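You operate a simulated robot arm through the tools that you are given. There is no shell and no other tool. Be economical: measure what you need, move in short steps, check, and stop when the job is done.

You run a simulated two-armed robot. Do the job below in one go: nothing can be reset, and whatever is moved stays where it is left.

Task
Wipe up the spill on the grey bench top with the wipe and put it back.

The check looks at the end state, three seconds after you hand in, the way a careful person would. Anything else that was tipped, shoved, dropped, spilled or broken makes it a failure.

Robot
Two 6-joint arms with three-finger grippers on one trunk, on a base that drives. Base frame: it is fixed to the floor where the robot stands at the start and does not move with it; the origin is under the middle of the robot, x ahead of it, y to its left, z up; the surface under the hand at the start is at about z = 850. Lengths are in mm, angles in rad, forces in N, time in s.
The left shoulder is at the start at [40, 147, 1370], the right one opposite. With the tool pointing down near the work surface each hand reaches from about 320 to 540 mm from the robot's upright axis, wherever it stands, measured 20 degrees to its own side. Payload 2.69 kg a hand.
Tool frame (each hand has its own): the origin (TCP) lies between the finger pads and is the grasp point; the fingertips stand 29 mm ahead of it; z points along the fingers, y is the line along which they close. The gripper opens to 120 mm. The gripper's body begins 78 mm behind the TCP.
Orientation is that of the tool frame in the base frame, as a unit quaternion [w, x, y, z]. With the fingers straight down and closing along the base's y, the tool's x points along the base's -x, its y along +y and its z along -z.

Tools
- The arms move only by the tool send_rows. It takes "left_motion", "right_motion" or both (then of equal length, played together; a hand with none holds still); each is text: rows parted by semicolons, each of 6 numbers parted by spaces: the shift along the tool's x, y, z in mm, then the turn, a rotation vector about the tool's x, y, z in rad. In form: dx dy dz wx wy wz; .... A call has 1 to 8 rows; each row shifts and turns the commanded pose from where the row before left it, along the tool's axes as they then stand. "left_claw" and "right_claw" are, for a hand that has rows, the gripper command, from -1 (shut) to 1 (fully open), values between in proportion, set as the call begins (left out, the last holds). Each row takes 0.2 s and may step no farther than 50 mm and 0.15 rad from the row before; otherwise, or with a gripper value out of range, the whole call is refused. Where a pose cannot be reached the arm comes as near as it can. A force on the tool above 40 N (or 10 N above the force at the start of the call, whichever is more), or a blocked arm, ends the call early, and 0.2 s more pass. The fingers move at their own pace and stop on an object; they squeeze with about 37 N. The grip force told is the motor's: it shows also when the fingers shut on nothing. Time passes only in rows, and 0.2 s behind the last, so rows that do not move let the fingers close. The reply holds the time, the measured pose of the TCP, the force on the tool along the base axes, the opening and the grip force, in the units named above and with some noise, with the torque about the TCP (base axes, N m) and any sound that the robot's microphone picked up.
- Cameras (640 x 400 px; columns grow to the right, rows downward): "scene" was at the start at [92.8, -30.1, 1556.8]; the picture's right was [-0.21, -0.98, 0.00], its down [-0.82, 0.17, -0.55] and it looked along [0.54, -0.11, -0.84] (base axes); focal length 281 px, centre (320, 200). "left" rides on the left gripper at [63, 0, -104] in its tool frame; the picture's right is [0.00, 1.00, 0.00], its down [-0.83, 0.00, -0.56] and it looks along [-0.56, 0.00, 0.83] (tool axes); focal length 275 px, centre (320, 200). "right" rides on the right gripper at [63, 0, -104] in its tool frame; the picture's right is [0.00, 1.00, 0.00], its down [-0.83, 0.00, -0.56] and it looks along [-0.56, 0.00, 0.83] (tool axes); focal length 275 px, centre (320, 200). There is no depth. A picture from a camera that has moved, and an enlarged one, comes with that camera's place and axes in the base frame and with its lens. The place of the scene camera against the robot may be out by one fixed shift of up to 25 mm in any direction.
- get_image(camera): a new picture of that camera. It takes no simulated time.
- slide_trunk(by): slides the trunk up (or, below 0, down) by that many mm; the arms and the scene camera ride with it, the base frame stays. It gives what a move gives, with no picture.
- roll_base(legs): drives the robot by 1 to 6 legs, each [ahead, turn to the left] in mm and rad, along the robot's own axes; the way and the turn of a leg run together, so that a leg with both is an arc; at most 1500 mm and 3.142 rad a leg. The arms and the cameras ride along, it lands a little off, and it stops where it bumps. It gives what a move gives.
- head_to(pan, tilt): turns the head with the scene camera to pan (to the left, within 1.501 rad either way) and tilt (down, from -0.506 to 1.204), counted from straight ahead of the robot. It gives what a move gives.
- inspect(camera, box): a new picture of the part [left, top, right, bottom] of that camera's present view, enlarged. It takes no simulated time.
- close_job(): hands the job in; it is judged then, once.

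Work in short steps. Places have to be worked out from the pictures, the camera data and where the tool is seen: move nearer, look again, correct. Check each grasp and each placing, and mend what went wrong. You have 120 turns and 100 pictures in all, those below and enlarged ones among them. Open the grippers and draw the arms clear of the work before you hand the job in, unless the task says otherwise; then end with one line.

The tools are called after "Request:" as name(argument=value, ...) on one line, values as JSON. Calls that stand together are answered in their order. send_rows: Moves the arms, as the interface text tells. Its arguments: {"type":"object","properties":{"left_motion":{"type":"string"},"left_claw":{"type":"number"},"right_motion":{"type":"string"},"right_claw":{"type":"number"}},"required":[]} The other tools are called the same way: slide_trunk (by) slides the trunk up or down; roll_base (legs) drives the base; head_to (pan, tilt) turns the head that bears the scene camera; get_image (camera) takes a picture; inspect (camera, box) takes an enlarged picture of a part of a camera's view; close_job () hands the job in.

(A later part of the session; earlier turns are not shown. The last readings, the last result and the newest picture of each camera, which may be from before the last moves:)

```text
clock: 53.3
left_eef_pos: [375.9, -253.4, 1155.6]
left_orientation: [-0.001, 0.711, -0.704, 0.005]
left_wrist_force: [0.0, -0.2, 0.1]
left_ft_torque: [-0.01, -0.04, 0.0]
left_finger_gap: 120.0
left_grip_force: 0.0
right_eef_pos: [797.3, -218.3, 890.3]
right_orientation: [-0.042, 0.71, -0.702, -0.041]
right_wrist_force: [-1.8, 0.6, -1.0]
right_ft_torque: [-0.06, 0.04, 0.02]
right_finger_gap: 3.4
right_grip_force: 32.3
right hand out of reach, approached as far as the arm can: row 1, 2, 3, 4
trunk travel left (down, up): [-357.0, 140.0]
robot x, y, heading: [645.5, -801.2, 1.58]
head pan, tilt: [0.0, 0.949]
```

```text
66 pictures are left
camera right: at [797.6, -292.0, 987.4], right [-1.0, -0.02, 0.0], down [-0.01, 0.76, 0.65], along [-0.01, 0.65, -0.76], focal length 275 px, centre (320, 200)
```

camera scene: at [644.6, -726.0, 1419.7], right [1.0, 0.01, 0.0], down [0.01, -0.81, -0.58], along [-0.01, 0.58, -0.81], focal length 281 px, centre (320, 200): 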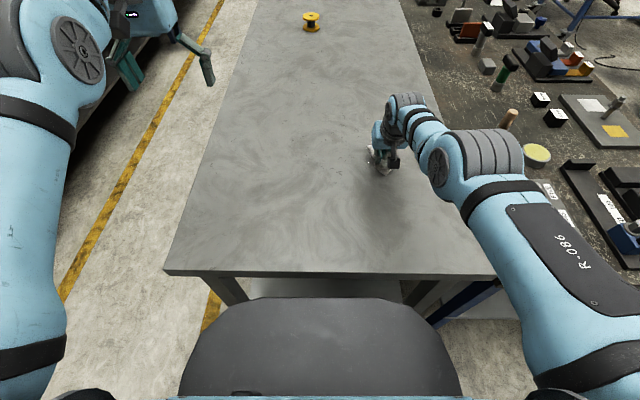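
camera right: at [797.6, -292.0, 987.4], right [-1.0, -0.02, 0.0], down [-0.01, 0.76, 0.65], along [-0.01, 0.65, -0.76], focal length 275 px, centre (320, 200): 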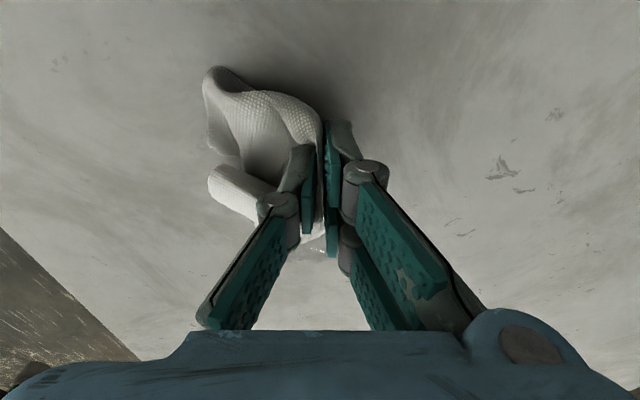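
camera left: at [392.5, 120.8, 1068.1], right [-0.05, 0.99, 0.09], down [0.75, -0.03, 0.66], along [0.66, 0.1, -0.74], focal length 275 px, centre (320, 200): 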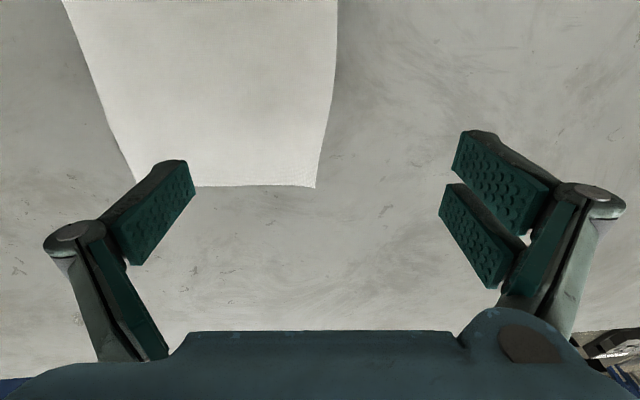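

Good pose at (797, -218). I'll press down here.

Request:
send_rows(right_motion="0 0 4 0 0 0;0 0 3 0 0 0;0 0 2 0 0 0;0 0 2 0 0 0")

```text
clock: 54.3
left_eef_pos: [376.1, -255.9, 1155.7]
left_orientation: [-0.002, 0.71, -0.704, 0.004]
left_wrist_force: [1.0, -0.5, 1.0]
left_ft_torque: [0.04, -0.02, 0.03]
left_finger_gap: 120.2
left_grip_force: 0.0
right_eef_pos: [799.0, -220.0, 879.7]
right_orientation: [-0.043, 0.71, -0.701, -0.043]
right_wrist_force: [-0.6, 0.0, 4.5]
right_ft_torque: [0.03, -0.17, -0.02]
right_finger_gap: 1.5
right_grip_force: 33.1
right hand out of reach, approached as far as the arm can: row 4
trunk travel left (down, up): [-357.0, 140.0]
robot x, y, heading: [642.8, -804.4, 1.586]
head pan, tilt: [0.0, 0.949]
```

Light contact. I'll press a touch more and zigzag forward over the spill.

Request:
send_rows(right_motion="0 0 2 0 0 0;0 35 0 0 0 0;-12 0 1.5 0 0 0;0 -35 0 0 0 0;0 -35 0 0 0 0;-12 0 1.5 0 0 0;0 35 0 0 0 0;0 35 0 0 0 0")

Request:
get_image(camera="right")

```text
clock: 56.1
left_eef_pos: [376.0, -255.8, 1155.4]
left_orientation: [-0.002, 0.71, -0.704, 0.004]
left_wrist_force: [0.9, -0.2, 0.1]
left_ft_torque: [0.02, -0.02, 0.01]
left_finger_gap: 120.0
left_grip_force: 0.1
right_eef_pos: [768.7, -223.6, 884.1]
right_orientation: [-0.043, 0.71, -0.702, -0.042]
right_wrist_force: [0.2, -1.2, 0.9]
right_ft_torque: [0.01, 0.0, 0.03]
right_finger_gap: 3.3
right_grip_force: 29.8
right hand out of reach, approached as far as the arm can: row 2, 3, 6, 8
trunk travel left (down, up): [-357.0, 140.0]
robot x, y, heading: [642.1, -805.3, 1.583]
head pan, tilt: [0.0, 0.949]
```

```text
65 pictures are left
camera right: at [769.3, -297.4, 981.6], right [-1.0, -0.02, 0.0], down [-0.01, 0.76, 0.65], along [-0.01, 0.65, -0.76], focal length 275 px, centre (320, 200)
```

right: 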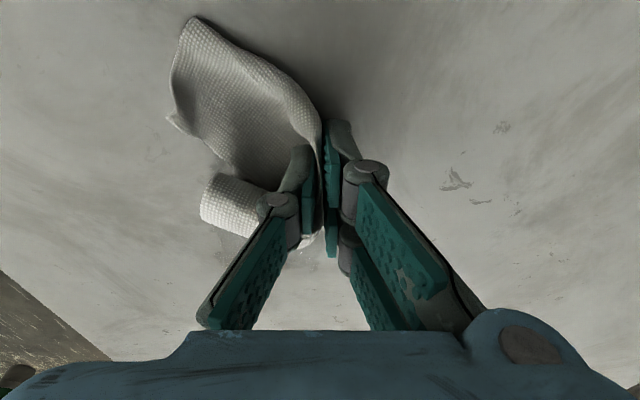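

At this tilt the hand is at its outer limit, so the forward strokes were cut short. I'll lift, lower the trunk another 120 mm for slack, and check the spill state.

Request:
send_rows(right_motion="0 0 -40 0 0 0;0 0 -40 0 0 0;0 0 -40 0 0 0;0 0 -10 0 0 0")

Request:
slide_trunk(by=-120)

Request:
get_image(camera="scene")

Request:
get_image(camera="right")

```text
clock: 57.1
left_eef_pos: [376.7, -255.8, 1156.2]
left_orientation: [-0.001, 0.711, -0.704, 0.005]
left_wrist_force: [-0.4, -0.1, -0.2]
left_ft_torque: [-0.01, -0.01, 0.0]
left_finger_gap: 120.2
left_grip_force: 0.2
right_eef_pos: [766.4, -209.2, 1009.6]
right_orientation: [-0.041, 0.71, -0.702, -0.04]
right_wrist_force: [0.0, -0.8, 5.4]
right_ft_torque: [-0.01, -0.25, -0.05]
right_finger_gap: 2.8
right_grip_force: 31.7
right hand out of reach, approached as far as the arm can: row 1, 2, 3
trunk travel left (down, up): [-357.0, 140.0]
robot x, y, heading: [640.6, -802.8, 1.578]
head pan, tilt: [0.0, 0.949]
```

```text
clock: 58.6
left_eef_pos: [377.3, -254.5, 1037.6]
left_orientation: [-0.002, 0.71, -0.704, 0.004]
left_wrist_force: [-0.4, 0.8, 0.1]
left_ft_torque: [-0.01, -0.03, 0.0]
left_finger_gap: 119.9
left_grip_force: 0.1
right_eef_pos: [765.2, -209.3, 889.4]
right_orientation: [-0.042, 0.71, -0.701, -0.041]
right_wrist_force: [1.6, -0.6, 0.3]
right_ft_torque: [0.06, -0.04, -0.03]
right_finger_gap: 1.7
right_grip_force: 28.6
trunk travel left (down, up): [-237.0, 260.0]
robot x, y, heading: [640.0, -804.2, 1.581]
head pan, tilt: [0.0, 0.949]
```

```text
64 pictures are left
camera scene: at [644.4, -726.5, 1300.8], right [1.0, 0.01, 0.0], down [0.01, -0.81, -0.58], along [-0.01, 0.58, -0.81], focal length 281 px, centre (320, 200)
```

scene: 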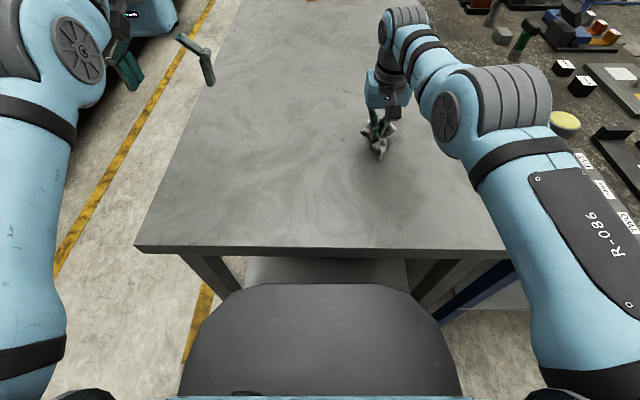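

```text
63 pictures are left
camera right: at [765.4, -283.0, 988.0], right [-1.0, -0.02, 0.0], down [-0.01, 0.76, 0.65], along [-0.01, 0.65, -0.76], focal length 275 px, centre (320, 200)
```

right: 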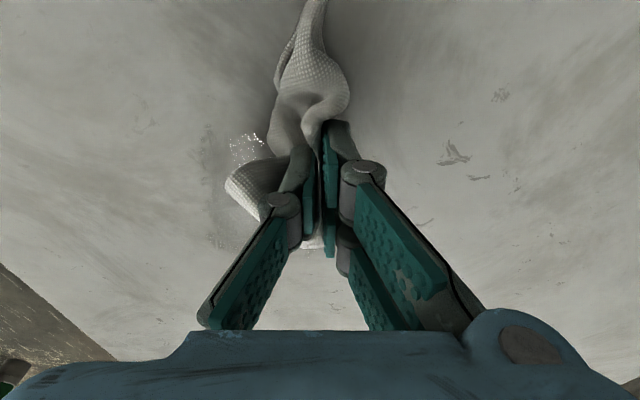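

There's slack now. Wetness remains around x 795–840, y -215 to -120. I'll move over it, press, and sweep.

Request:
send_rows(right_motion="3 -28 0 0 0 0;3 -28 0 0 0 0;0 0 5 0 0 0;0 0 4 0 0 0;0 0 2 0 0 0")

```text
clock: 59.8
left_eef_pos: [376.8, -255.2, 1036.6]
left_orientation: [-0.001, 0.71, -0.704, 0.004]
left_wrist_force: [-0.1, -0.6, 1.0]
left_ft_torque: [-0.04, -0.01, 0.0]
left_finger_gap: 120.3
left_grip_force: 0.0
right_eef_pos: [821.8, -203.3, 880.2]
right_orientation: [-0.042, 0.71, -0.701, -0.041]
right_wrist_force: [-9.2, -1.2, 3.1]
right_ft_torque: [0.05, 1.82, 0.35]
right_finger_gap: 1.6
right_grip_force: 29.0
right hand out of reach, approached as far as the arm can: row 1, 2
trunk travel left (down, up): [-237.0, 260.0]
robot x, y, heading: [643.4, -800.3, 1.579]
head pan, tilt: [0.0, 0.949]
```

Touching. I'll press slightly and zigzag forward with 15 mm advances.

Request:
send_rows(right_motion="0 0 2 0 0 0;0 -25 0 0 0 0;0 30 0 0 0 0;0 30 0 0 0 0;-15 0 1.8 0 0 0;0 -30 0 0 0 0;0 -30 0 0 0 0;-15 0 1.8 0 0 0")

Request:
send_rows(right_motion="0 30 0 0 0 0;0 30 0 0 0 0;0 25 0 0 0 0;-15 0 1.8 0 0 0;0 -30 0 0 0 0;0 -30 0 0 0 0;0 -25 0 0 0 0;-15 0 1.8 0 0 0")

Request:
get_image(camera="right")

```text
clock: 61.6
left_eef_pos: [375.4, -259.6, 1038.2]
left_orientation: [-0.003, 0.71, -0.704, 0.003]
left_wrist_force: [-0.4, -0.6, -0.2]
left_ft_torque: [0.03, 0.03, 0.0]
left_finger_gap: 120.1
left_grip_force: 0.1
right_eef_pos: [847.5, -203.5, 879.5]
right_orientation: [-0.044, 0.71, -0.702, -0.043]
right_wrist_force: [-0.2, -1.0, 25.2]
right_ft_torque: [-0.33, -0.25, 0.03]
right_finger_gap: 1.0
right_grip_force: 28.3
right hand out of reach, approached as far as the arm can: row 5, 8
trunk travel left (down, up): [-237.0, 260.0]
robot x, y, heading: [642.8, -800.8, 1.58]
head pan, tilt: [0.0, 0.949]
```

```text
clock: 63.4
left_eef_pos: [376.9, -255.6, 1037.6]
left_orientation: [-0.002, 0.71, -0.704, 0.004]
left_wrist_force: [-1.0, -0.2, 0.3]
left_ft_torque: [0.01, -0.02, 0.0]
left_finger_gap: 119.8
left_grip_force: 0.1
right_eef_pos: [849.5, -201.9, 880.5]
right_orientation: [-0.042, 0.71, -0.702, -0.041]
right_wrist_force: [0.4, -0.5, 8.7]
right_ft_torque: [-0.08, 0.08, 0.05]
right_finger_gap: 1.0
right_grip_force: 29.1
right hand out of reach, approached as far as the arm can: row 2, 4, 8
trunk travel left (down, up): [-237.0, 260.0]
robot x, y, heading: [640.2, -803.8, 1.579]
head pan, tilt: [0.0, 0.949]
```

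```text
62 pictures are left
camera right: at [849.8, -275.0, 977.1], right [-1.0, -0.02, 0.0], down [-0.01, 0.76, 0.65], along [-0.01, 0.65, -0.76], focal length 275 px, centre (320, 200)
```

right: 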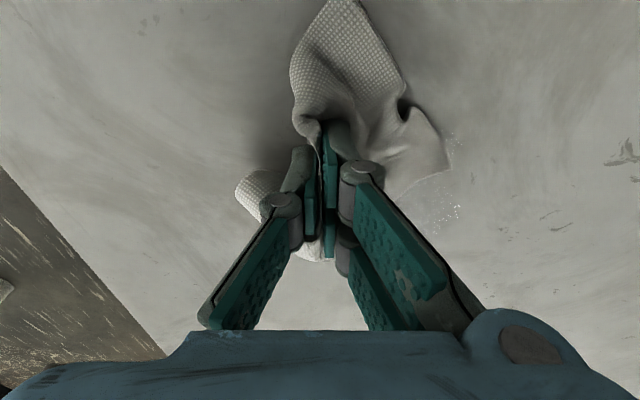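

The remaining droplets now show around x 765–785, y -215 to -145. I'll lift, tilt forward slightly, and move over there.

Request:
send_rows(right_motion="0 0 -25 0 0 0;-10 38 0 0 -0.1 0;-15 38 0 0 -0.1 0;-10 0 0 0 0 0")

Request:
get_image(camera="right")

Request:
inspect(camera="scene", box=[300, 80, 460, 180])

```text
clock: 64.4
left_eef_pos: [375.9, -255.3, 1036.7]
left_orientation: [-0.002, 0.71, -0.704, 0.003]
left_wrist_force: [-0.3, -1.0, -0.7]
left_ft_torque: [0.0, 0.04, -0.04]
left_finger_gap: 119.8
left_grip_force: 0.2
right_eef_pos: [773.6, -171.9, 910.9]
right_orientation: [-0.111, 0.702, -0.694, -0.112]
right_wrist_force: [-7.9, 0.4, -1.2]
right_ft_torque: [-0.09, -0.17, -0.08]
right_finger_gap: 3.7
right_grip_force: 35.4
trunk travel left (down, up): [-237.0, 260.0]
robot x, y, heading: [641.6, -803.6, 1.583]
head pan, tilt: [0.0, 0.949]
```

```text
61 pictures are left
camera right: at [773.4, -262.6, 991.5], right [-1.0, -0.02, 0.0], down [-0.01, 0.62, 0.79], along [-0.01, 0.79, -0.62], focal length 275 px, centre (320, 200)
```

right: 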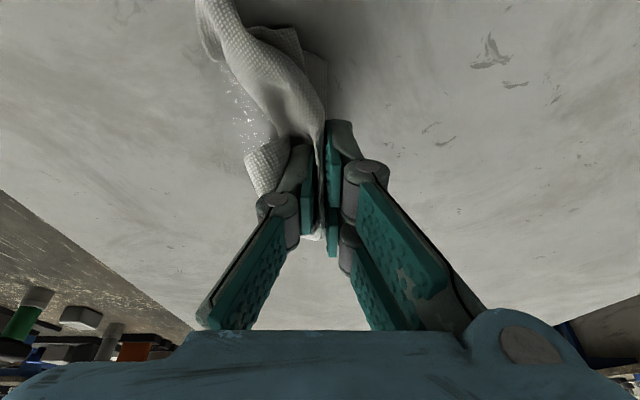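

```text
4.00 times, centred on (380, 130) of scene
camera zoom: at [644.7, -726.3, 1300.8], right [1.0, 0.01, 0.0], down [0.01, -0.81, -0.58], along [-0.01, 0.58, -0.81], focal length 1124 px, centre (80, 480)
```

zoom: 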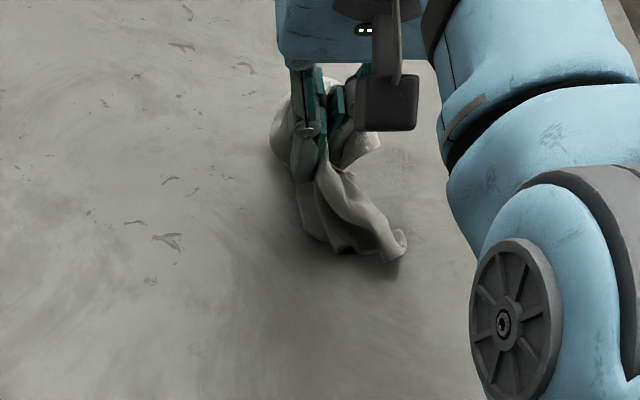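

I need an unobstructed view. I'll move the hand aside to the left and look.

Request:
send_rows(right_motion="0 45 -15 0 0 0;0 45 -15 0 0 0;0 40 0 0 0 0")

Request:
get_image(camera="right")

Request:
inspect(camera="scene", box=[300, 80, 460, 180])

```text
clock: 65.2
left_eef_pos: [375.4, -254.4, 1036.9]
left_orientation: [-0.001, 0.71, -0.704, 0.004]
left_wrist_force: [0.4, 0.5, -1.0]
left_ft_torque: [0.02, 0.01, 0.02]
left_finger_gap: 119.8
left_grip_force: 0.0
right_eef_pos: [654.0, -199.1, 936.0]
right_orientation: [-0.113, 0.702, -0.695, -0.111]
right_wrist_force: [0.1, -0.5, -0.2]
right_ft_torque: [0.06, 0.05, -0.01]
right_finger_gap: 1.3
right_grip_force: 29.0
right hand out of reach, approached as far as the arm can: row 2, 3
trunk travel left (down, up): [-237.0, 260.0]
robot x, y, heading: [640.7, -802.7, 1.58]
head pan, tilt: [0.0, 0.949]
```

```text
59 pictures are left
camera right: at [654.2, -288.7, 1016.1], right [-1.0, -0.01, 0.0], down [-0.01, 0.62, 0.79], along [-0.01, 0.79, -0.62], focal length 275 px, centre (320, 200)
```

right: 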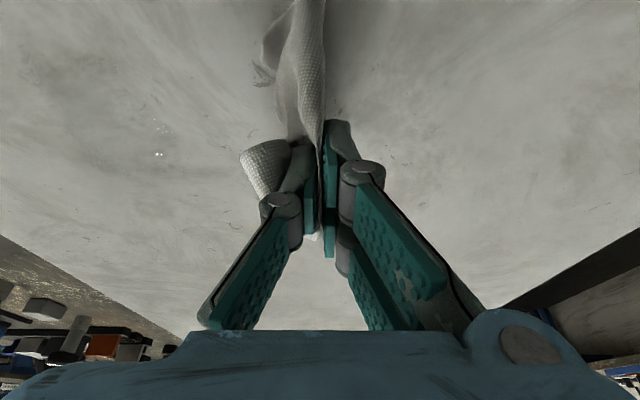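

```text
4.00 times, centred on (380, 130) of scene
camera zoom: at [643.6, -726.5, 1300.8], right [1.0, 0.01, 0.0], down [0.01, -0.81, -0.58], along [-0.01, 0.58, -0.81], focal length 1124 px, centre (80, 480)
```

zoom: 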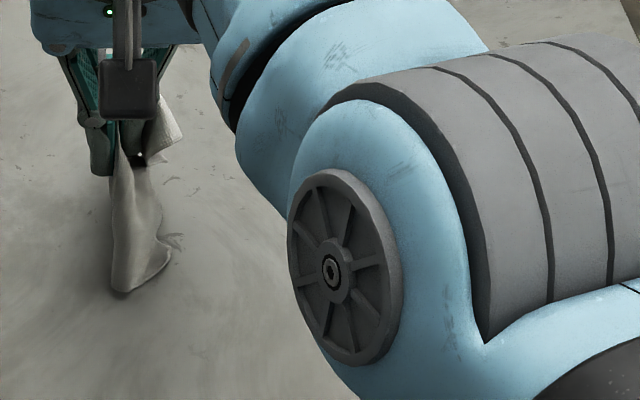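

Request:
inspect(camera="right", box=[80, 60, 272, 180])

```text
3.33 times, centred on (176, 120) of right
camera zoom: at [654.2, -288.7, 1016.1], right [-1.0, -0.01, 0.0], down [-0.01, 0.62, 0.79], along [-0.01, 0.79, -0.62], focal length 918 px, centre (800, 467)
```

zoom: 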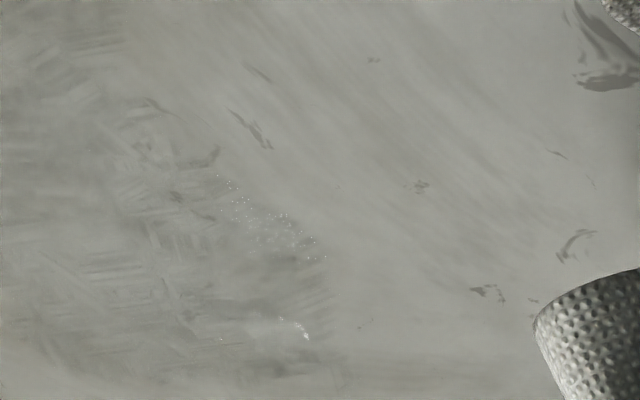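

Most of the spill is gone. What's left is two small patches around x 755–800, y -180 to -120. I'll go there and press.

Request:
send_rows(right_motion="0 -40 0 0 0 0;0 -40 0 0 0 0;0 -35 0 0 0 0;0 0 25 0 0 0;0 0 17 0 0 0;0.6 0 3 0 0 0;0.6 0 3 0 0 0")

```text
clock: 66.8
left_eef_pos: [375.4, -254.6, 1036.5]
left_orientation: [-0.001, 0.711, -0.704, 0.003]
left_wrist_force: [0.4, -0.5, -0.1]
left_ft_torque: [-0.01, -0.03, 0.04]
left_finger_gap: 119.8
left_grip_force: 0.1
right_eef_pos: [768.9, -184.6, 891.4]
right_orientation: [-0.112, 0.702, -0.694, -0.113]
right_wrist_force: [0.3, -1.2, 2.5]
right_ft_torque: [0.01, -0.07, 0.0]
right_finger_gap: 2.5
right_grip_force: 33.3
trunk travel left (down, up): [-237.0, 260.0]
robot x, y, heading: [641.3, -801.8, 1.582]
head pan, tilt: [0.0, 0.949]
```

Request:
send_rows(right_motion="1.3 0 3.8 0 0 0;1.3 0 3.8 0 0 0;0.6 0 1.9 0 0 0;0.3 0 1 0 0 0")

```text
clock: 67.8
left_eef_pos: [375.0, -259.8, 1039.2]
left_orientation: [-0.003, 0.71, -0.704, 0.003]
left_wrist_force: [-0.4, 0.2, 0.4]
left_ft_torque: [0.0, 0.02, -0.02]
left_finger_gap: 120.0
left_grip_force: 0.0
right_eef_pos: [767.7, -187.0, 884.3]
right_orientation: [-0.115, 0.702, -0.694, -0.115]
right_wrist_force: [-5.0, 1.9, 28.8]
right_ft_torque: [-0.45, 0.8, -0.01]
right_finger_gap: 3.4
right_grip_force: 31.0
trunk travel left (down, up): [-237.0, 260.0]
robot x, y, heading: [639.1, -804.2, 1.587]
head pan, tilt: [0.0, 0.949]
```

Contact at 29 N. Zigzagging forward.

Request:
send_rows(right_motion="0 -35 0 0 0 0;0 35 0 0 0 0;0 22 0 0 0 0;-12 0 3.8 0 0 0;0 -32 0 0 0 0;0 -32 0 0 0 0;-12 0 3.8 0 0 0;0 32 0 0 0 0")

Request:
send_rows(right_motion="0 32 0 0 0 0;-12 0 3.8 0 0 0;0 -32 0 0 0 0;0 -32 0 0 0 0;-12 0 3.8 0 0 0;0 32 0 0 0 0;0 32 0 0 0 0;-12 0 3.8 0 0 0")

Request:
get_image(camera="right")

```text
clock: 69.6
left_eef_pos: [376.1, -258.6, 1039.4]
left_orientation: [-0.002, 0.711, -0.703, 0.002]
left_wrist_force: [-0.4, 0.6, -0.6]
left_ft_torque: [0.03, 0.01, -0.01]
left_finger_gap: 120.0
left_grip_force: 0.0
right_eef_pos: [781.5, -165.1, 884.0]
right_orientation: [-0.114, 0.702, -0.694, -0.113]
right_wrist_force: [1.2, 2.6, 19.8]
right_ft_torque: [-0.25, 0.29, 0.05]
right_finger_gap: 2.6
right_grip_force: 31.1
right hand out of reach, approached as far as the arm can: row 8
trunk travel left (down, up): [-237.0, 260.0]
robot x, y, heading: [643.5, -804.4, 1.575]
head pan, tilt: [0.0, 0.949]
```

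```text
clock: 71.4
left_eef_pos: [375.6, -258.8, 1038.8]
left_orientation: [-0.003, 0.711, -0.703, 0.003]
left_wrist_force: [-0.4, -0.1, 0.2]
left_ft_torque: [-0.02, -0.01, -0.04]
left_finger_gap: 120.2
left_grip_force: 0.0
right_eef_pos: [754.6, -171.7, 883.5]
right_orientation: [-0.112, 0.703, -0.693, -0.113]
right_wrist_force: [2.4, -1.5, 30.7]
right_ft_torque: [-0.31, -0.14, 0.03]
right_finger_gap: 3.2
right_grip_force: 35.8
right hand out of reach, approached as far as the arm can: row 1, 2, 4, 5, 7, 8
trunk travel left (down, up): [-237.0, 260.0]
robot x, y, heading: [639.7, -798.9, 1.583]
head pan, tilt: [0.0, 0.949]
```

```text
56 pictures are left
camera right: at [754.5, -262.1, 963.2], right [-1.0, -0.02, 0.0], down [-0.01, 0.61, 0.79], along [-0.01, 0.79, -0.61], focal length 275 px, centre (320, 200)
```

right: 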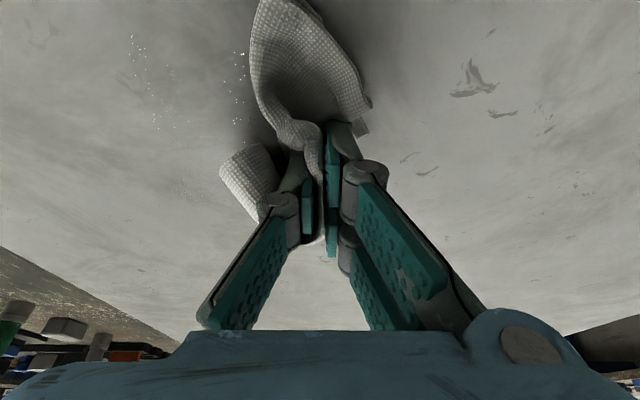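

Some sparkle remains around x 785–835. I'll lift aside for a clear view.

Request:
send_rows(right_motion="-5 10 -30 0 0 0;0 45 -20 0 0 0;0 40 0 0 0 0")

Request:
inspect(camera="right", box=[30, 20, 286, 180])

Request:
get_image(camera="scene")

```text
clock: 72.2
left_eef_pos: [376.6, -254.7, 1036.1]
left_orientation: [-0.002, 0.71, -0.704, 0.005]
left_wrist_force: [-0.5, 0.2, 0.0]
left_ft_torque: [-0.01, 0.02, 0.02]
left_finger_gap: 120.1
left_grip_force: 0.1
right_eef_pos: [669.9, -196.0, 928.3]
right_orientation: [-0.112, 0.702, -0.695, -0.111]
right_wrist_force: [-3.6, 0.3, -0.6]
right_ft_torque: [-0.05, 0.17, 0.04]
right_finger_gap: 3.3
right_grip_force: 32.8
right hand out of reach, approached as far as the arm can: row 2, 3
trunk travel left (down, up): [-237.0, 260.0]
robot x, y, heading: [643.2, -806.3, 1.581]
head pan, tilt: [0.0, 0.949]
```

```text
2.50 times, centred on (158, 100) of right
camera zoom: at [668.7, -286.6, 1008.3], right [-1.0, -0.02, 0.0], down [-0.01, 0.62, 0.79], along [-0.01, 0.79, -0.62], focal length 688 px, centre (725, 450)
```

zoom: 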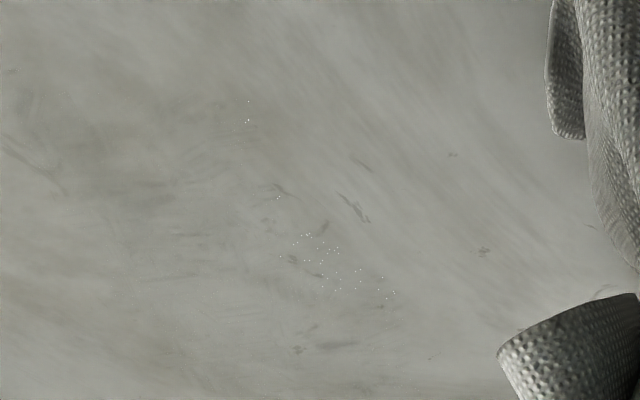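

```text
54 pictures are left
camera scene: at [643.2, -726.2, 1300.7], right [1.0, 0.01, 0.0], down [0.01, -0.81, -0.58], along [-0.01, 0.58, -0.81], focal length 281 px, centre (320, 200)
```

scene: 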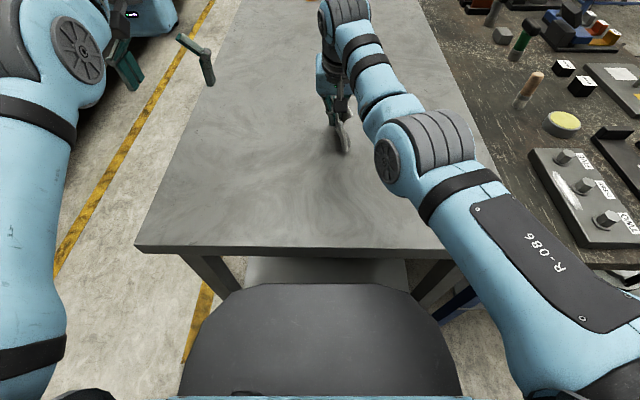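

Only faint specks are left, mainly around (775, -167), plus a couple at (778, -206). I'll make another pass with tighter pitch.

Request:
send_rows(right_motion="0 -45 0 0 0 0;0 -45 0 0 0 0;0 -15 10 0 0 0;0 0 20 0 0 0;1 0 5 0 0 0;1 0 4 0 0 0")

```text
clock: 73.6
left_eef_pos: [376.4, -256.0, 1036.2]
left_orientation: [-0.001, 0.711, -0.704, 0.004]
left_wrist_force: [0.7, -0.2, 0.8]
left_ft_torque: [0.02, -0.03, -0.02]
left_finger_gap: 119.8
left_grip_force: 0.0
right_eef_pos: [775.0, -186.1, 889.1]
right_orientation: [-0.112, 0.702, -0.694, -0.111]
right_wrist_force: [-5.4, 1.1, -1.0]
right_ft_torque: [-0.09, 0.67, 0.25]
right_finger_gap: 2.9
right_grip_force: 30.8
trunk travel left (down, up): [-237.0, 260.0]
robot x, y, heading: [644.5, -803.1, 1.578]
head pan, tilt: [0.0, 0.949]
```

Request:
send_rows(right_motion="12 0 -3 0 0 0;12 0 -3 0 0 0;1 0 3.5 0 0 0;0.6 0 1.9 0 0 0;0.6 0 1.9 0 0 0")

```text
clock: 74.8
left_eef_pos: [374.9, -258.5, 1038.3]
left_orientation: [-0.003, 0.711, -0.704, 0.003]
left_wrist_force: [0.5, -0.5, -0.2]
left_ft_torque: [-0.01, -0.03, 0.01]
left_finger_gap: 120.4
left_grip_force: 0.1
right_eef_pos: [773.8, -213.6, 882.8]
right_orientation: [-0.115, 0.702, -0.694, -0.114]
right_wrist_force: [-2.0, 0.8, 27.7]
right_ft_torque: [-0.29, 0.93, 0.09]
right_finger_gap: 3.7
right_grip_force: 33.7
trunk travel left (down, up): [-237.0, 260.0]
robot x, y, heading: [641.3, -804.3, 1.586]
head pan, tilt: [0.0, 0.949]
```

Contact at (774, -214). Now a dense forward zigzag with 8–9 mm pitch.

Request:
send_rows(right_motion="0 25 0 0 0 0;0 -45 0 0 0 0;0 -45 0 0 0 0;-9 0 3 0 0 0;0 45 0 0 0 0;0 45 0 0 0 0;-9 0 3 0 0 0;0 -45 0 0 0 0")

Request:
send_rows(right_motion="0 -45 0 0 0 0;-9 0 3 0 0 0;0 45 0 0 0 0;0 45 0 0 0 0;-9 0 3 0 0 0;0 -45 0 0 0 0;0 -45 0 0 0 0;-9 0 3 0 0 0")

Request:
send_rows(right_motion="0 45 0 0 0 0;0 45 0 0 0 0;-9 0 3 0 0 0;0 -45 0 0 0 0;0 -45 0 0 0 0;0 30 0 0 0 0;0 30 0 0 0 0")

Request:
get_image(camera="right")

```text
clock: 76.6
left_eef_pos: [374.6, -258.2, 1038.6]
left_orientation: [-0.002, 0.711, -0.704, 0.002]
left_wrist_force: [0.6, 0.4, -0.8]
left_ft_torque: [0.02, 0.01, -0.04]
left_finger_gap: 119.9
left_grip_force: 0.0
right_eef_pos: [793.5, -194.1, 883.1]
right_orientation: [-0.115, 0.702, -0.694, -0.115]
right_wrist_force: [-7.4, 3.2, 30.6]
right_ft_torque: [-0.01, 0.0, -0.2]
right_finger_gap: 2.6
right_grip_force: 30.9
trunk travel left (down, up): [-237.0, 260.0]
robot x, y, heading: [647.2, -805.0, 1.582]
head pan, tilt: [0.0, 0.949]
```

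```text
clock: 78.4
left_eef_pos: [375.4, -259.2, 1038.5]
left_orientation: [-0.003, 0.711, -0.704, 0.004]
left_wrist_force: [0.4, 0.0, 0.3]
left_ft_torque: [-0.02, 0.03, 0.02]
left_finger_gap: 119.9
left_grip_force: 0.0
right_eef_pos: [839.0, -166.2, 883.6]
right_orientation: [-0.113, 0.702, -0.694, -0.113]
right_wrist_force: [-0.9, -3.4, 23.8]
right_ft_torque: [-0.15, -0.65, -0.14]
right_finger_gap: 1.3
right_grip_force: 31.3
trunk travel left (down, up): [-237.0, 260.0]
robot x, y, heading: [642.6, -799.7, 1.581]
head pan, tilt: [0.0, 0.949]
```

```text
clock: 80.0
left_eef_pos: [375.2, -258.6, 1039.4]
left_orientation: [-0.003, 0.711, -0.703, 0.004]
left_wrist_force: [0.3, -1.4, 2.8]
left_ft_torque: [0.15, -0.01, -0.02]
left_finger_gap: 120.0
left_grip_force: 0.0
right_eef_pos: [780.0, -164.7, 883.2]
right_orientation: [-0.113, 0.702, -0.694, -0.113]
right_wrist_force: [2.7, -0.7, 20.4]
right_ft_torque: [0.11, -0.24, -0.04]
right_finger_gap: 2.6
right_grip_force: 34.1
right hand out of reach, approached as far as the arm can: row 2, 3, 4, 5
trunk travel left (down, up): [-237.0, 260.0]
robot x, y, heading: [640.2, -803.3, 1.58]
head pan, tilt: [0.0, 0.949]
```

```text
53 pictures are left
camera right: at [780.0, -256.4, 962.7], right [-1.0, -0.02, 0.0], down [-0.01, 0.61, 0.79], along [-0.01, 0.79, -0.61], focal length 275 px, centre (320, 200)
```

right: 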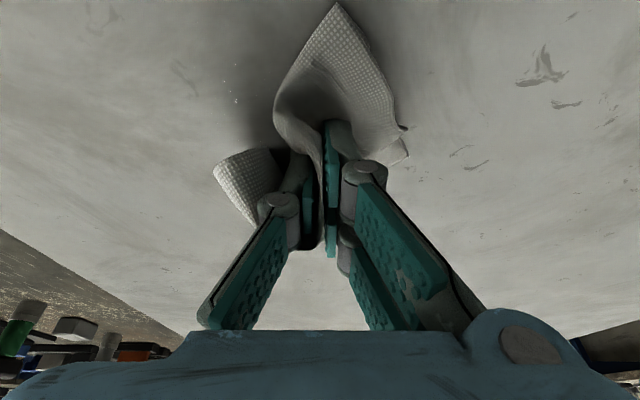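

The near zone looks clean apart from one or two specks. Next I'll tilt a bit more and sweep the far strip, y -160 to -115.

Request:
send_rows(right_motion="-3 0 -8 0 0 0;-10 0 3 0 -0.1 0;-10 0 4 0 -0.1 0;2 0 4 0 0 0;1 0 2 0 0 0;1 0 2 0 0 0;1 0 2 0 0 0")

```text
clock: 81.6
left_eef_pos: [375.6, -260.1, 1039.9]
left_orientation: [-0.003, 0.711, -0.704, 0.003]
left_wrist_force: [-0.9, -0.4, -0.7]
left_ft_torque: [-0.04, -0.06, -0.02]
left_finger_gap: 120.1
left_grip_force: 0.1
right_eef_pos: [779.0, -140.5, 883.8]
right_orientation: [-0.184, 0.687, -0.678, -0.184]
right_wrist_force: [-0.8, 3.0, 34.9]
right_ft_torque: [-0.39, 0.87, 0.27]
right_finger_gap: 3.3
right_grip_force: 36.1
trunk travel left (down, up): [-237.0, 260.0]
robot x, y, heading: [640.1, -801.6, 1.587]
head pan, tilt: [0.0, 0.949]
```

Request:
send_rows(right_motion="8.2 0 -6 0 0 0;8.7 0 -5 0 0 0;0 -45 0 0 0 0;-7.8 0 4.5 0 0 0;0 40 0 0 0 0;0 40 0 0 0 0;-7.8 0 4.5 0 0 0;0 -40 0 0 0 0")

Request:
send_rows(right_motion="0 -40 0 0 0 0;-7.8 0 4.5 0 0 0;0 40 0 0 0 0;0 40 0 0 0 0;-7.8 0 4.5 0 0 0;0 -40 0 0 0 0;0 -40 0 0 0 0")

Request:
send_rows(right_motion="-15 30 -26 0 0 0;0 45 -10 0 0 0;0 45 0 0 0 0;0 45 0 0 0 0")

Request:
get_image(camera="right")

```text
clock: 83.4
left_eef_pos: [377.2, -259.2, 1039.8]
left_orientation: [-0.003, 0.709, -0.705, 0.001]
left_wrist_force: [0.6, 0.8, 0.3]
left_ft_torque: [0.04, 0.03, -0.02]
left_finger_gap: 120.0
left_grip_force: 0.1
right_eef_pos: [785.6, -144.2, 883.9]
right_orientation: [-0.183, 0.686, -0.679, -0.184]
right_wrist_force: [-5.3, 3.6, 27.8]
right_ft_torque: [0.25, 0.3, 0.11]
right_finger_gap: 2.5
right_grip_force: 30.0
trunk travel left (down, up): [-237.0, 260.0]
robot x, y, heading: [643.7, -801.2, 1.584]
head pan, tilt: [0.0, 0.949]
```

```text
clock: 85.0
left_eef_pos: [376.6, -260.7, 1040.6]
left_orientation: [-0.005, 0.709, -0.705, 0.002]
left_wrist_force: [0.1, 1.5, -1.4]
left_ft_torque: [-0.14, 0.05, -0.01]
left_finger_gap: 120.1
left_grip_force: 0.0
right_eef_pos: [826.9, -135.2, 884.1]
right_orientation: [-0.185, 0.686, -0.68, -0.183]
right_wrist_force: [-3.2, 2.7, 28.6]
right_ft_torque: [-0.44, 0.66, 0.09]
right_finger_gap: 2.6
right_grip_force: 29.2
right hand out of reach, approached as far as the arm can: row 5
trunk travel left (down, up): [-237.0, 260.0]
robot x, y, heading: [641.4, -801.7, 1.581]
head pan, tilt: [0.0, 0.949]
```

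```text
clock: 86.0
left_eef_pos: [374.8, -256.0, 1036.3]
left_orientation: [-0.002, 0.71, -0.704, 0.005]
left_wrist_force: [-0.1, -0.1, -1.1]
left_ft_torque: [0.01, -0.04, 0.01]
left_finger_gap: 120.2
left_grip_force: 0.1
right_eef_pos: [667.5, -151.6, 915.8]
right_orientation: [-0.181, 0.687, -0.68, -0.181]
right_wrist_force: [1.2, -0.9, -0.2]
right_ft_torque: [0.04, 0.29, 0.22]
right_finger_gap: 1.1
right_grip_force: 29.6
right hand out of reach, approached as far as the arm can: row 3, 4
trunk travel left (down, up): [-237.0, 260.0]
robot x, y, heading: [645.1, -803.2, 1.585]
head pan, tilt: [0.0, 0.949]
```

```text
52 pictures are left
camera right: at [667.3, -255.9, 977.0], right [-1.0, -0.01, -0.01], down [-0.01, 0.45, 0.89], along [-0.01, 0.89, -0.45], focal length 275 px, centre (320, 200)
```

right: 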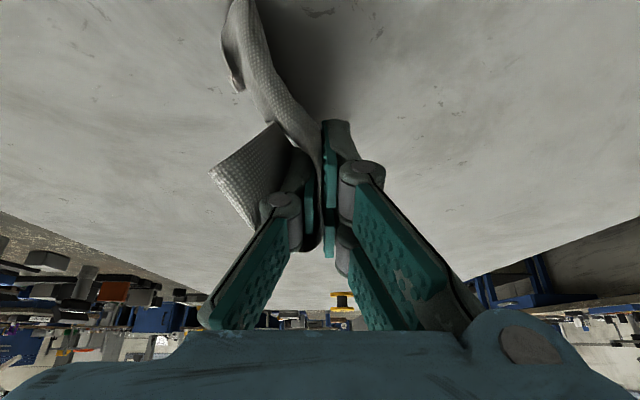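

Request:
inspect(camera="right", box=[10, 0, 266, 160])

Request:
inspect(camera="scene", box=[300, 80, 460, 180])

```text
2.50 times, centred on (138, 80) of right
camera zoom: at [667.3, -255.9, 977.0], right [-1.0, -0.01, -0.01], down [-0.01, 0.45, 0.89], along [-0.01, 0.89, -0.45], focal length 688 px, centre (775, 500)
```

zoom: 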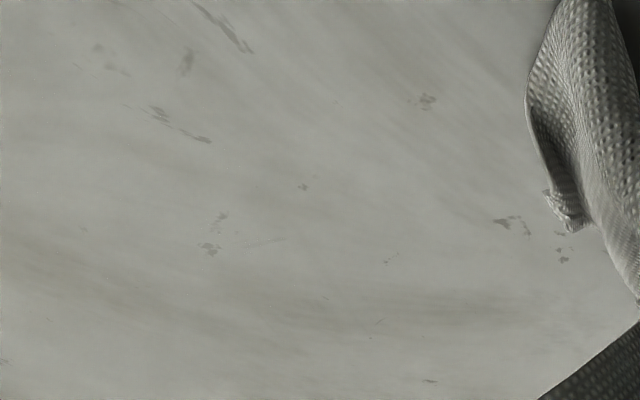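

```text
4.00 times, centred on (380, 130) of scene
camera zoom: at [642.5, -726.6, 1300.8], right [1.0, 0.01, 0.0], down [0.01, -0.81, -0.58], along [-0.01, 0.58, -0.81], focal length 1124 px, centre (80, 480)
```

zoom: 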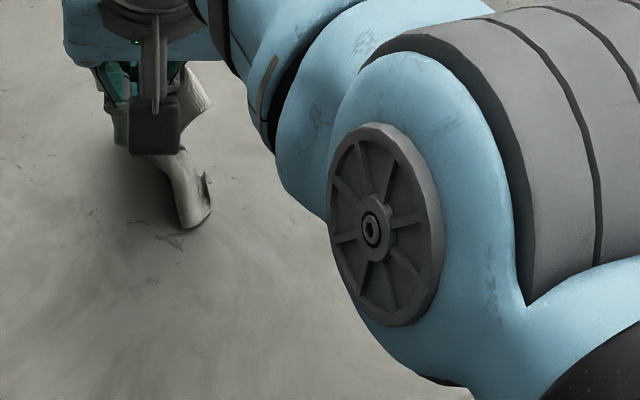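

That view is clean, but part of the area is out of frame. I'll lift, straighten the tool, and take one more look before carrying the wipe back.

Request:
send_rows(right_motion="0 0 -40 0 0.13 0;10 0 -40 0 0.13 0;10 0 -30 0 0.13 0;10 0 -20 0 0.13 0;0 -10 -20 0 0 0")

Request:
get_image(camera="right")

```text
clock: 87.2
left_eef_pos: [378.1, -256.7, 1038.2]
left_orientation: [-0.001, 0.71, -0.704, 0.003]
left_wrist_force: [-0.3, -0.6, 0.9]
left_ft_torque: [-0.01, -0.01, -0.01]
left_finger_gap: 120.0
left_grip_force: 0.1
right_eef_pos: [705.4, -270.0, 1038.9]
right_orientation: [0.001, 0.712, -0.703, 0.001]
right_wrist_force: [-1.9, -0.4, -0.1]
right_ft_torque: [-0.01, -0.18, 0.03]
right_finger_gap: 2.8
right_grip_force: 35.1
right hand out of reach, approached as far as the arm can: row 1, 2, 3, 4
trunk travel left (down, up): [-237.0, 260.0]
robot x, y, heading: [643.0, -808.3, 1.584]
head pan, tilt: [0.0, 0.949]
```

```text
49 pictures are left
camera right: at [703.8, -331.9, 1144.3], right [-1.0, -0.02, 0.0], down [-0.01, 0.83, 0.55], along [-0.01, 0.55, -0.83], focal length 275 px, centre (320, 200)
```

right: 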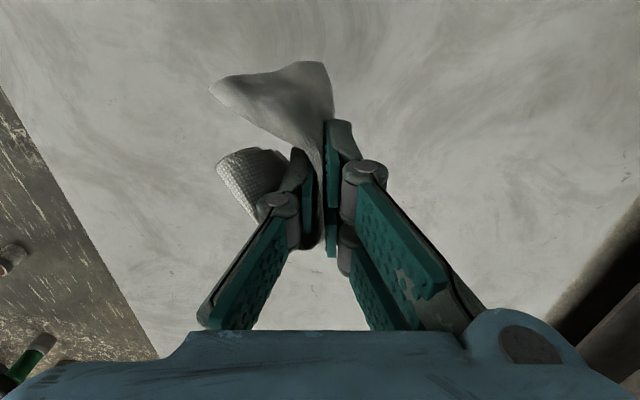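

Request:
inspect(camera="right", box=[130, 110, 290, 250])

Request:
send_rows(right_motion="0 40 0 0 0 0;0 40 0 0 0 0")

Request:
inspect(camera="right", box=[70, 100, 270, 225])

```text
2.86 times, centred on (210, 180) of right
camera zoom: at [703.8, -331.9, 1144.3], right [-1.0, -0.02, 0.0], down [-0.01, 0.83, 0.55], along [-0.01, 0.55, -0.83], focal length 786 px, centre (634, 257)
```

zoom: 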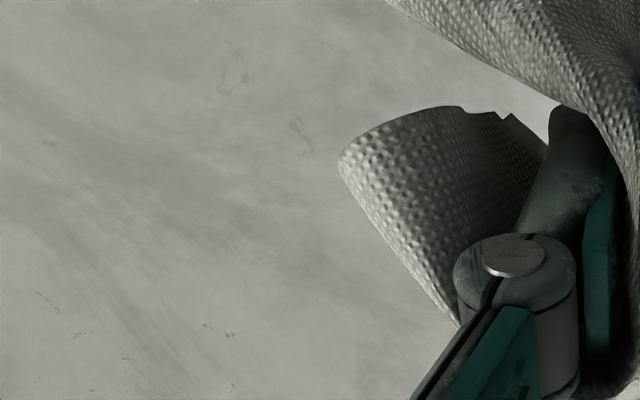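

```text
clock: 87.8
left_eef_pos: [376.0, -255.9, 1036.5]
left_orientation: [-0.002, 0.71, -0.704, 0.005]
left_wrist_force: [0.2, 0.2, 0.3]
left_ft_torque: [-0.02, -0.01, -0.02]
left_finger_gap: 119.9
left_grip_force: 0.0
right_eef_pos: [636.0, -293.1, 1029.4]
right_orientation: [0.001, 0.711, -0.703, 0.002]
right_wrist_force: [-3.4, -0.9, 2.7]
right_ft_torque: [-0.05, -0.11, -0.02]
right_finger_gap: 1.2
right_grip_force: 28.8
right hand out of reach, approached as far as the arm can: row 1, 2
trunk travel left (down, up): [-237.0, 260.0]
robot x, y, heading: [640.7, -802.3, 1.588]
head pan, tilt: [0.0, 0.949]
```

```text
3.20 times, centred on (170, 162) of right
camera zoom: at [635.3, -354.5, 1135.6], right [-1.0, -0.02, 0.0], down [-0.01, 0.83, 0.55], along [-0.01, 0.55, -0.83], focal length 881 px, centre (800, 320)
```

zoom: 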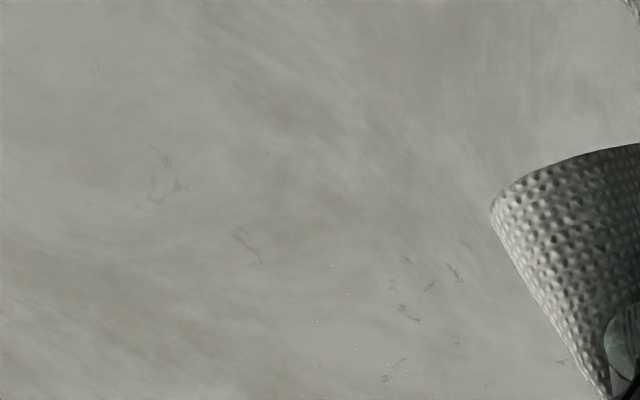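

A handful of tiny specks remain around x 797–815, y -190 to -140. I'll make one more targeted pass there.

Request:
send_rows(right_motion="-20 -43 10 0 -0.08 0;-20 -43 10 0 -0.08 0;-20 -43 20 0 -0.08 0;-20 -41 30 0 -0.08 0;0 0 30 0 0 0;0 0 30 0 0 0")

```text
refused: row 3 steps farther than a row can; nothing moved
```

Request:
send_rows(right_motion="-20 -43 10 0 -0.08 0;-20 -43 10 0 -0.08 0;-20 -40 15 0 -0.08 0;-20 -40 15 0 -0.08 0;0 0 30 0 0 0;0 0 30 0 0 0;0 0 20 0 0 0")

```text
clock: 89.4
left_eef_pos: [377.7, -255.7, 1035.0]
left_orientation: [-0.002, 0.71, -0.704, 0.004]
left_wrist_force: [-0.5, 0.5, 0.4]
left_ft_torque: [0.02, -0.01, -0.04]
left_finger_gap: 120.1
left_grip_force: 0.1
right_eef_pos: [798.1, -167.0, 917.8]
right_orientation: [-0.111, 0.703, -0.694, -0.112]
right_wrist_force: [0.3, -0.9, 0.3]
right_ft_torque: [0.0, 0.07, 0.05]
right_finger_gap: 3.1
right_grip_force: 29.8
right hand out of reach, approached as far as the arm can: row 1
trunk travel left (down, up): [-237.0, 260.0]
robot x, y, heading: [639.5, -801.5, 1.585]
head pan, tilt: [0.0, 0.949]
```

Request:
send_rows(right_motion="14 0 4.5 0 0 0;14 0 4.5 0 0 0;13 0 4.5 0 0 0;1 0 3 0 0 0;0.6 0 1.9 0 0 0;0.6 0 1.9 0 0 0")

```text
clock: 90.8
left_eef_pos: [377.5, -255.8, 1036.4]
left_orientation: [-0.001, 0.71, -0.704, 0.004]
left_wrist_force: [-0.3, 0.5, -0.4]
left_ft_torque: [0.04, 0.02, 0.0]
left_finger_gap: 120.1
left_grip_force: 0.0
right_eef_pos: [798.4, -205.2, 886.1]
right_orientation: [-0.112, 0.702, -0.694, -0.112]
right_wrist_force: [-3.2, 1.4, -3.1]
right_ft_torque: [-0.1, 0.63, 0.17]
right_finger_gap: 2.0
right_grip_force: 29.5
trunk travel left (down, up): [-237.0, 260.0]
robot x, y, heading: [643.5, -798.7, 1.581]
head pan, tilt: [0.0, 0.949]
```

Just above contact. I'll press and make long fore–aft strokes with side shifts.

Request:
send_rows(right_motion="1.2 0 3.4 0 0 0;0 -10 0 0 0 0;-20 0 6.7 0 0 0;-20 0 6.7 0 0 0;0 10 0 0 0 0;20 0 -6.7 0 0 0;20 0 -6.7 0 0 0;0 10 0 0 0 0")

Request:
send_rows(right_motion="-20 0 6.7 0 0 0;-20 0 6.7 0 0 0;0 10 0 0 0 0;20 0 -6.7 0 0 0;20 0 -6.7 0 0 0;0 -40 0 0 0 0;-20 0 6.7 0 0 0;-20 0 6.7 0 0 0")

Request:
send_rows(right_motion="0 25 0 0 0 0;0 25 0 0 0 0;8 0 -2.7 0 0 0;0 -30 0 0 0 0;0 -30 0 0 0 0;8 0 -2.7 0 0 0;0 30 0 0 0 0;0 30 0 0 0 0")

```text
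clock: 92.6
left_eef_pos: [375.8, -254.6, 1036.1]
left_orientation: [-0.002, 0.71, -0.704, 0.003]
left_wrist_force: [0.0, 0.2, 0.2]
left_ft_torque: [0.02, -0.02, -0.01]
left_finger_gap: 119.9
left_grip_force: 0.0
right_eef_pos: [789.2, -204.1, 882.7]
right_orientation: [-0.111, 0.703, -0.694, -0.111]
right_wrist_force: [-2.9, 0.4, 0.8]
right_ft_torque: [0.01, -0.04, 0.01]
right_finger_gap: 3.3
right_grip_force: 35.9
trunk travel left (down, up): [-237.0, 260.0]
robot x, y, heading: [642.4, -807.3, 1.585]
head pan, tilt: [0.0, 0.949]
```

```text
clock: 94.4
left_eef_pos: [375.2, -255.8, 1035.9]
left_orientation: [-0.003, 0.71, -0.704, 0.004]
left_wrist_force: [-0.8, 0.1, 0.5]
left_ft_torque: [0.01, -0.05, -0.01]
left_finger_gap: 120.0
left_grip_force: 0.2
right_eef_pos: [816.0, -161.6, 882.0]
right_orientation: [-0.113, 0.702, -0.694, -0.112]
right_wrist_force: [-0.7, 0.5, 1.7]
right_ft_torque: [-0.03, 0.07, 0.0]
right_finger_gap: 1.4
right_grip_force: 30.4
trunk travel left (down, up): [-237.0, 260.0]
robot x, y, heading: [641.4, -804.6, 1.58]
head pan, tilt: [0.0, 0.949]
```

```text
clock: 96.2
left_eef_pos: [375.9, -256.9, 1037.6]
left_orientation: [-0.001, 0.711, -0.703, 0.003]
left_wrist_force: [-0.9, 0.1, 0.6]
left_ft_torque: [0.0, 0.0, 0.0]
left_finger_gap: 119.9
left_grip_force: 0.2
right_eef_pos: [767.7, -179.5, 881.8]
right_orientation: [-0.111, 0.702, -0.694, -0.112]
right_wrist_force: [-4.6, 0.4, 4.1]
right_ft_torque: [-0.12, -0.38, -0.11]
right_finger_gap: 1.5
right_grip_force: 31.7
trunk travel left (down, up): [-237.0, 260.0]
robot x, y, heading: [640.0, -804.4, 1.584]
head pan, tilt: [0.0, 0.949]
```

The pressure was light. I'll press about 2 mm more and repeat over x 785–825.

Request:
send_rows(right_motion="0.6 0 1.9 0 0 0;0 -35 0 0 0 0;0 -20 0 0 0 0;12 0 -4 0 0 0;0 35 0 0 0 0;12 0 -4 0 0 0;0 -35 0 0 0 0;-20 0 6.7 0 0 0")

Request:
send_rows(right_motion="-20 0 6.7 0 0 0;0 12 0 0 0 0;20 0 -6.7 0 0 0;20 0 -6.7 0 0 0;0 12 0 0 0 0;-20 0 6.7 0 0 0;-20 0 6.7 0 0 0;0 12 0 0 0 0")

Request:
send_rows(right_motion="-9 0 -28 0 0 0;0 0 -40 0 0.1 0;10 20 -40 0 0.1 0;10 40 -20 0 0.1 0;10 40 -20 0 0 0;0 40 0 0 0 0")

Request:
get_image(camera="right")

```text
clock: 98.0
left_eef_pos: [377.4, -258.6, 1038.9]
left_orientation: [-0.003, 0.71, -0.704, 0.003]
left_wrist_force: [0.3, 0.9, -0.9]
left_ft_torque: [-0.11, 0.0, -0.02]
left_finger_gap: 119.8
left_grip_force: 0.0
right_eef_pos: [825.6, -186.3, 882.5]
right_orientation: [-0.114, 0.701, -0.695, -0.112]
right_wrist_force: [10.8, -7.6, 25.8]
right_ft_torque: [-0.57, -0.59, 0.15]
right_finger_gap: 3.4
right_grip_force: 35.7
trunk travel left (down, up): [-237.0, 260.0]
robot x, y, heading: [643.5, -805.8, 1.581]
head pan, tilt: [0.0, 0.949]
```

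```text
clock: 99.8
left_eef_pos: [378.6, -258.3, 1038.9]
left_orientation: [-0.001, 0.71, -0.704, 0.002]
left_wrist_force: [-0.2, 0.9, 0.1]
left_ft_torque: [0.0, 0.04, 0.0]
left_finger_gap: 119.9
left_grip_force: 0.1
right_eef_pos: [790.1, -163.7, 881.6]
right_orientation: [-0.115, 0.701, -0.694, -0.115]
right_wrist_force: [5.8, 0.3, 22.7]
right_ft_torque: [-0.26, -1.22, -0.16]
right_finger_gap: 1.4
right_grip_force: 30.1
trunk travel left (down, up): [-237.0, 260.0]
robot x, y, heading: [642.1, -805.8, 1.582]
head pan, tilt: [0.0, 0.949]
```

```text
clock: 101.2
left_eef_pos: [375.5, -255.0, 1036.5]
left_orientation: [-0.002, 0.71, -0.704, 0.005]
left_wrist_force: [0.5, 0.2, -0.4]
left_ft_torque: [0.04, 0.04, -0.04]
left_finger_gap: 119.8
left_grip_force: 0.2
right_eef_pos: [663.9, -272.4, 1011.6]
right_orientation: [-0.007, 0.711, -0.704, -0.004]
right_wrist_force: [-6.6, 0.6, 0.0]
right_ft_torque: [0.07, -0.28, 0.0]
right_finger_gap: 1.1
right_grip_force: 28.6
right hand out of reach, approached as far as the arm can: row 2, 3, 4, 5, 6
trunk travel left (down, up): [-237.0, 260.0]
robot x, y, heading: [639.7, -805.7, 1.581]
head pan, tilt: [0.0, 0.949]
```

```text
46 pictures are left
camera right: at [663.5, -336.1, 1115.1], right [-1.0, -0.02, 0.0], down [-0.01, 0.82, 0.57], along [-0.01, 0.57, -0.82], focal length 275 px, centre (320, 200)
```

right: 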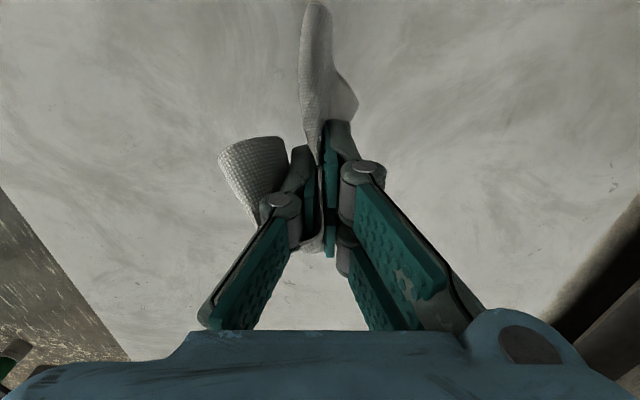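

Request:
inspect(camera="right", box=[80, 80, 280, 205])

Request:
inspect(camera="right", box=[120, 140, 260, 228])

```text
3.20 times, centred on (180, 142) of right
camera zoom: at [663.5, -336.1, 1115.1], right [-1.0, -0.02, 0.0], down [-0.01, 0.82, 0.57], along [-0.01, 0.57, -0.82], focal length 881 px, centre (768, 384)
```

zoom: 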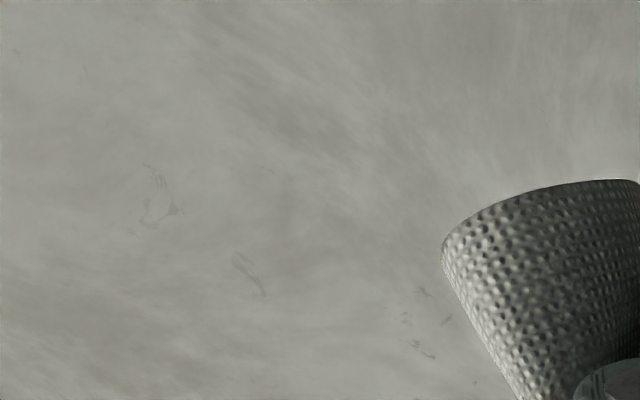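

```text
4.55 times, centred on (190, 184) of right
camera zoom: at [663.5, -336.1, 1115.1], right [-1.0, -0.02, 0.0], down [-0.01, 0.82, 0.57], along [-0.01, 0.57, -0.82], focal length 1251 px, centre (911, 273)
```

zoom: 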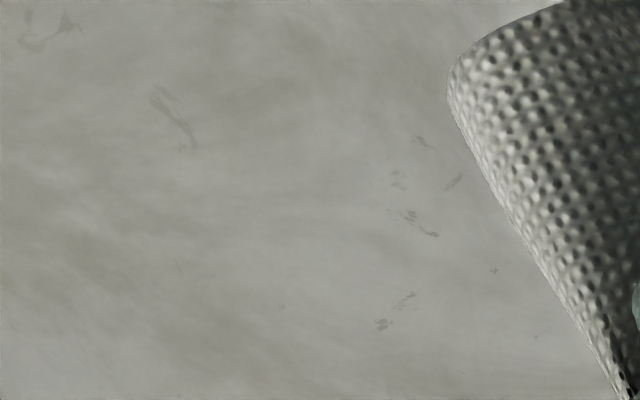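

The spill area is clean. Now I'll take the wipe back along the same route, raising the trunk first and then backing out of the bench end.

Request:
slide_trunk(by=120)

Request:
roll_base(legs=[[-128, 0], [0, -1.62], [-930, 0]])

```text
clock: 102.7
left_eef_pos: [378.0, -256.6, 1155.8]
left_orientation: [-0.001, 0.71, -0.704, 0.003]
left_wrist_force: [-0.1, -0.2, 0.3]
left_ft_torque: [-0.01, -0.02, 0.01]
left_finger_gap: 119.9
left_grip_force: 0.0
right_eef_pos: [664.9, -273.3, 1131.1]
right_orientation: [-0.005, 0.711, -0.703, -0.006]
right_wrist_force: [-7.7, -1.2, 4.4]
right_ft_torque: [-0.07, 0.19, 0.01]
right_finger_gap: 3.9
right_grip_force: 36.3
trunk travel left (down, up): [-357.0, 140.0]
robot x, y, heading: [639.7, -804.7, 1.581]
head pan, tilt: [0.0, 0.949]
```

```text
clock: 103.7
left_eef_pos: [378.0, -304.4, 1149.0]
left_orientation: [0.0, 0.709, -0.705, 0.006]
left_wrist_force: [-0.1, 0.5, -0.9]
left_ft_torque: [-0.08, -0.01, 0.04]
left_finger_gap: 119.9
left_grip_force: 0.1
right_eef_pos: [665.2, -317.2, 1126.5]
right_orientation: [-0.003, 0.71, -0.704, 0.001]
right_wrist_force: [-0.6, 0.9, 0.5]
right_ft_torque: [-0.1, 0.37, 0.01]
right_finger_gap: 1.6
right_grip_force: 30.6
trunk travel left (down, up): [-357.0, 140.0]
robot x, y, heading: [642.7, -862.5, 1.6]
head pan, tilt: [0.0, 0.949]
stopped in leg 1: the robot was blocked; the commanded pose is now the measured one
```

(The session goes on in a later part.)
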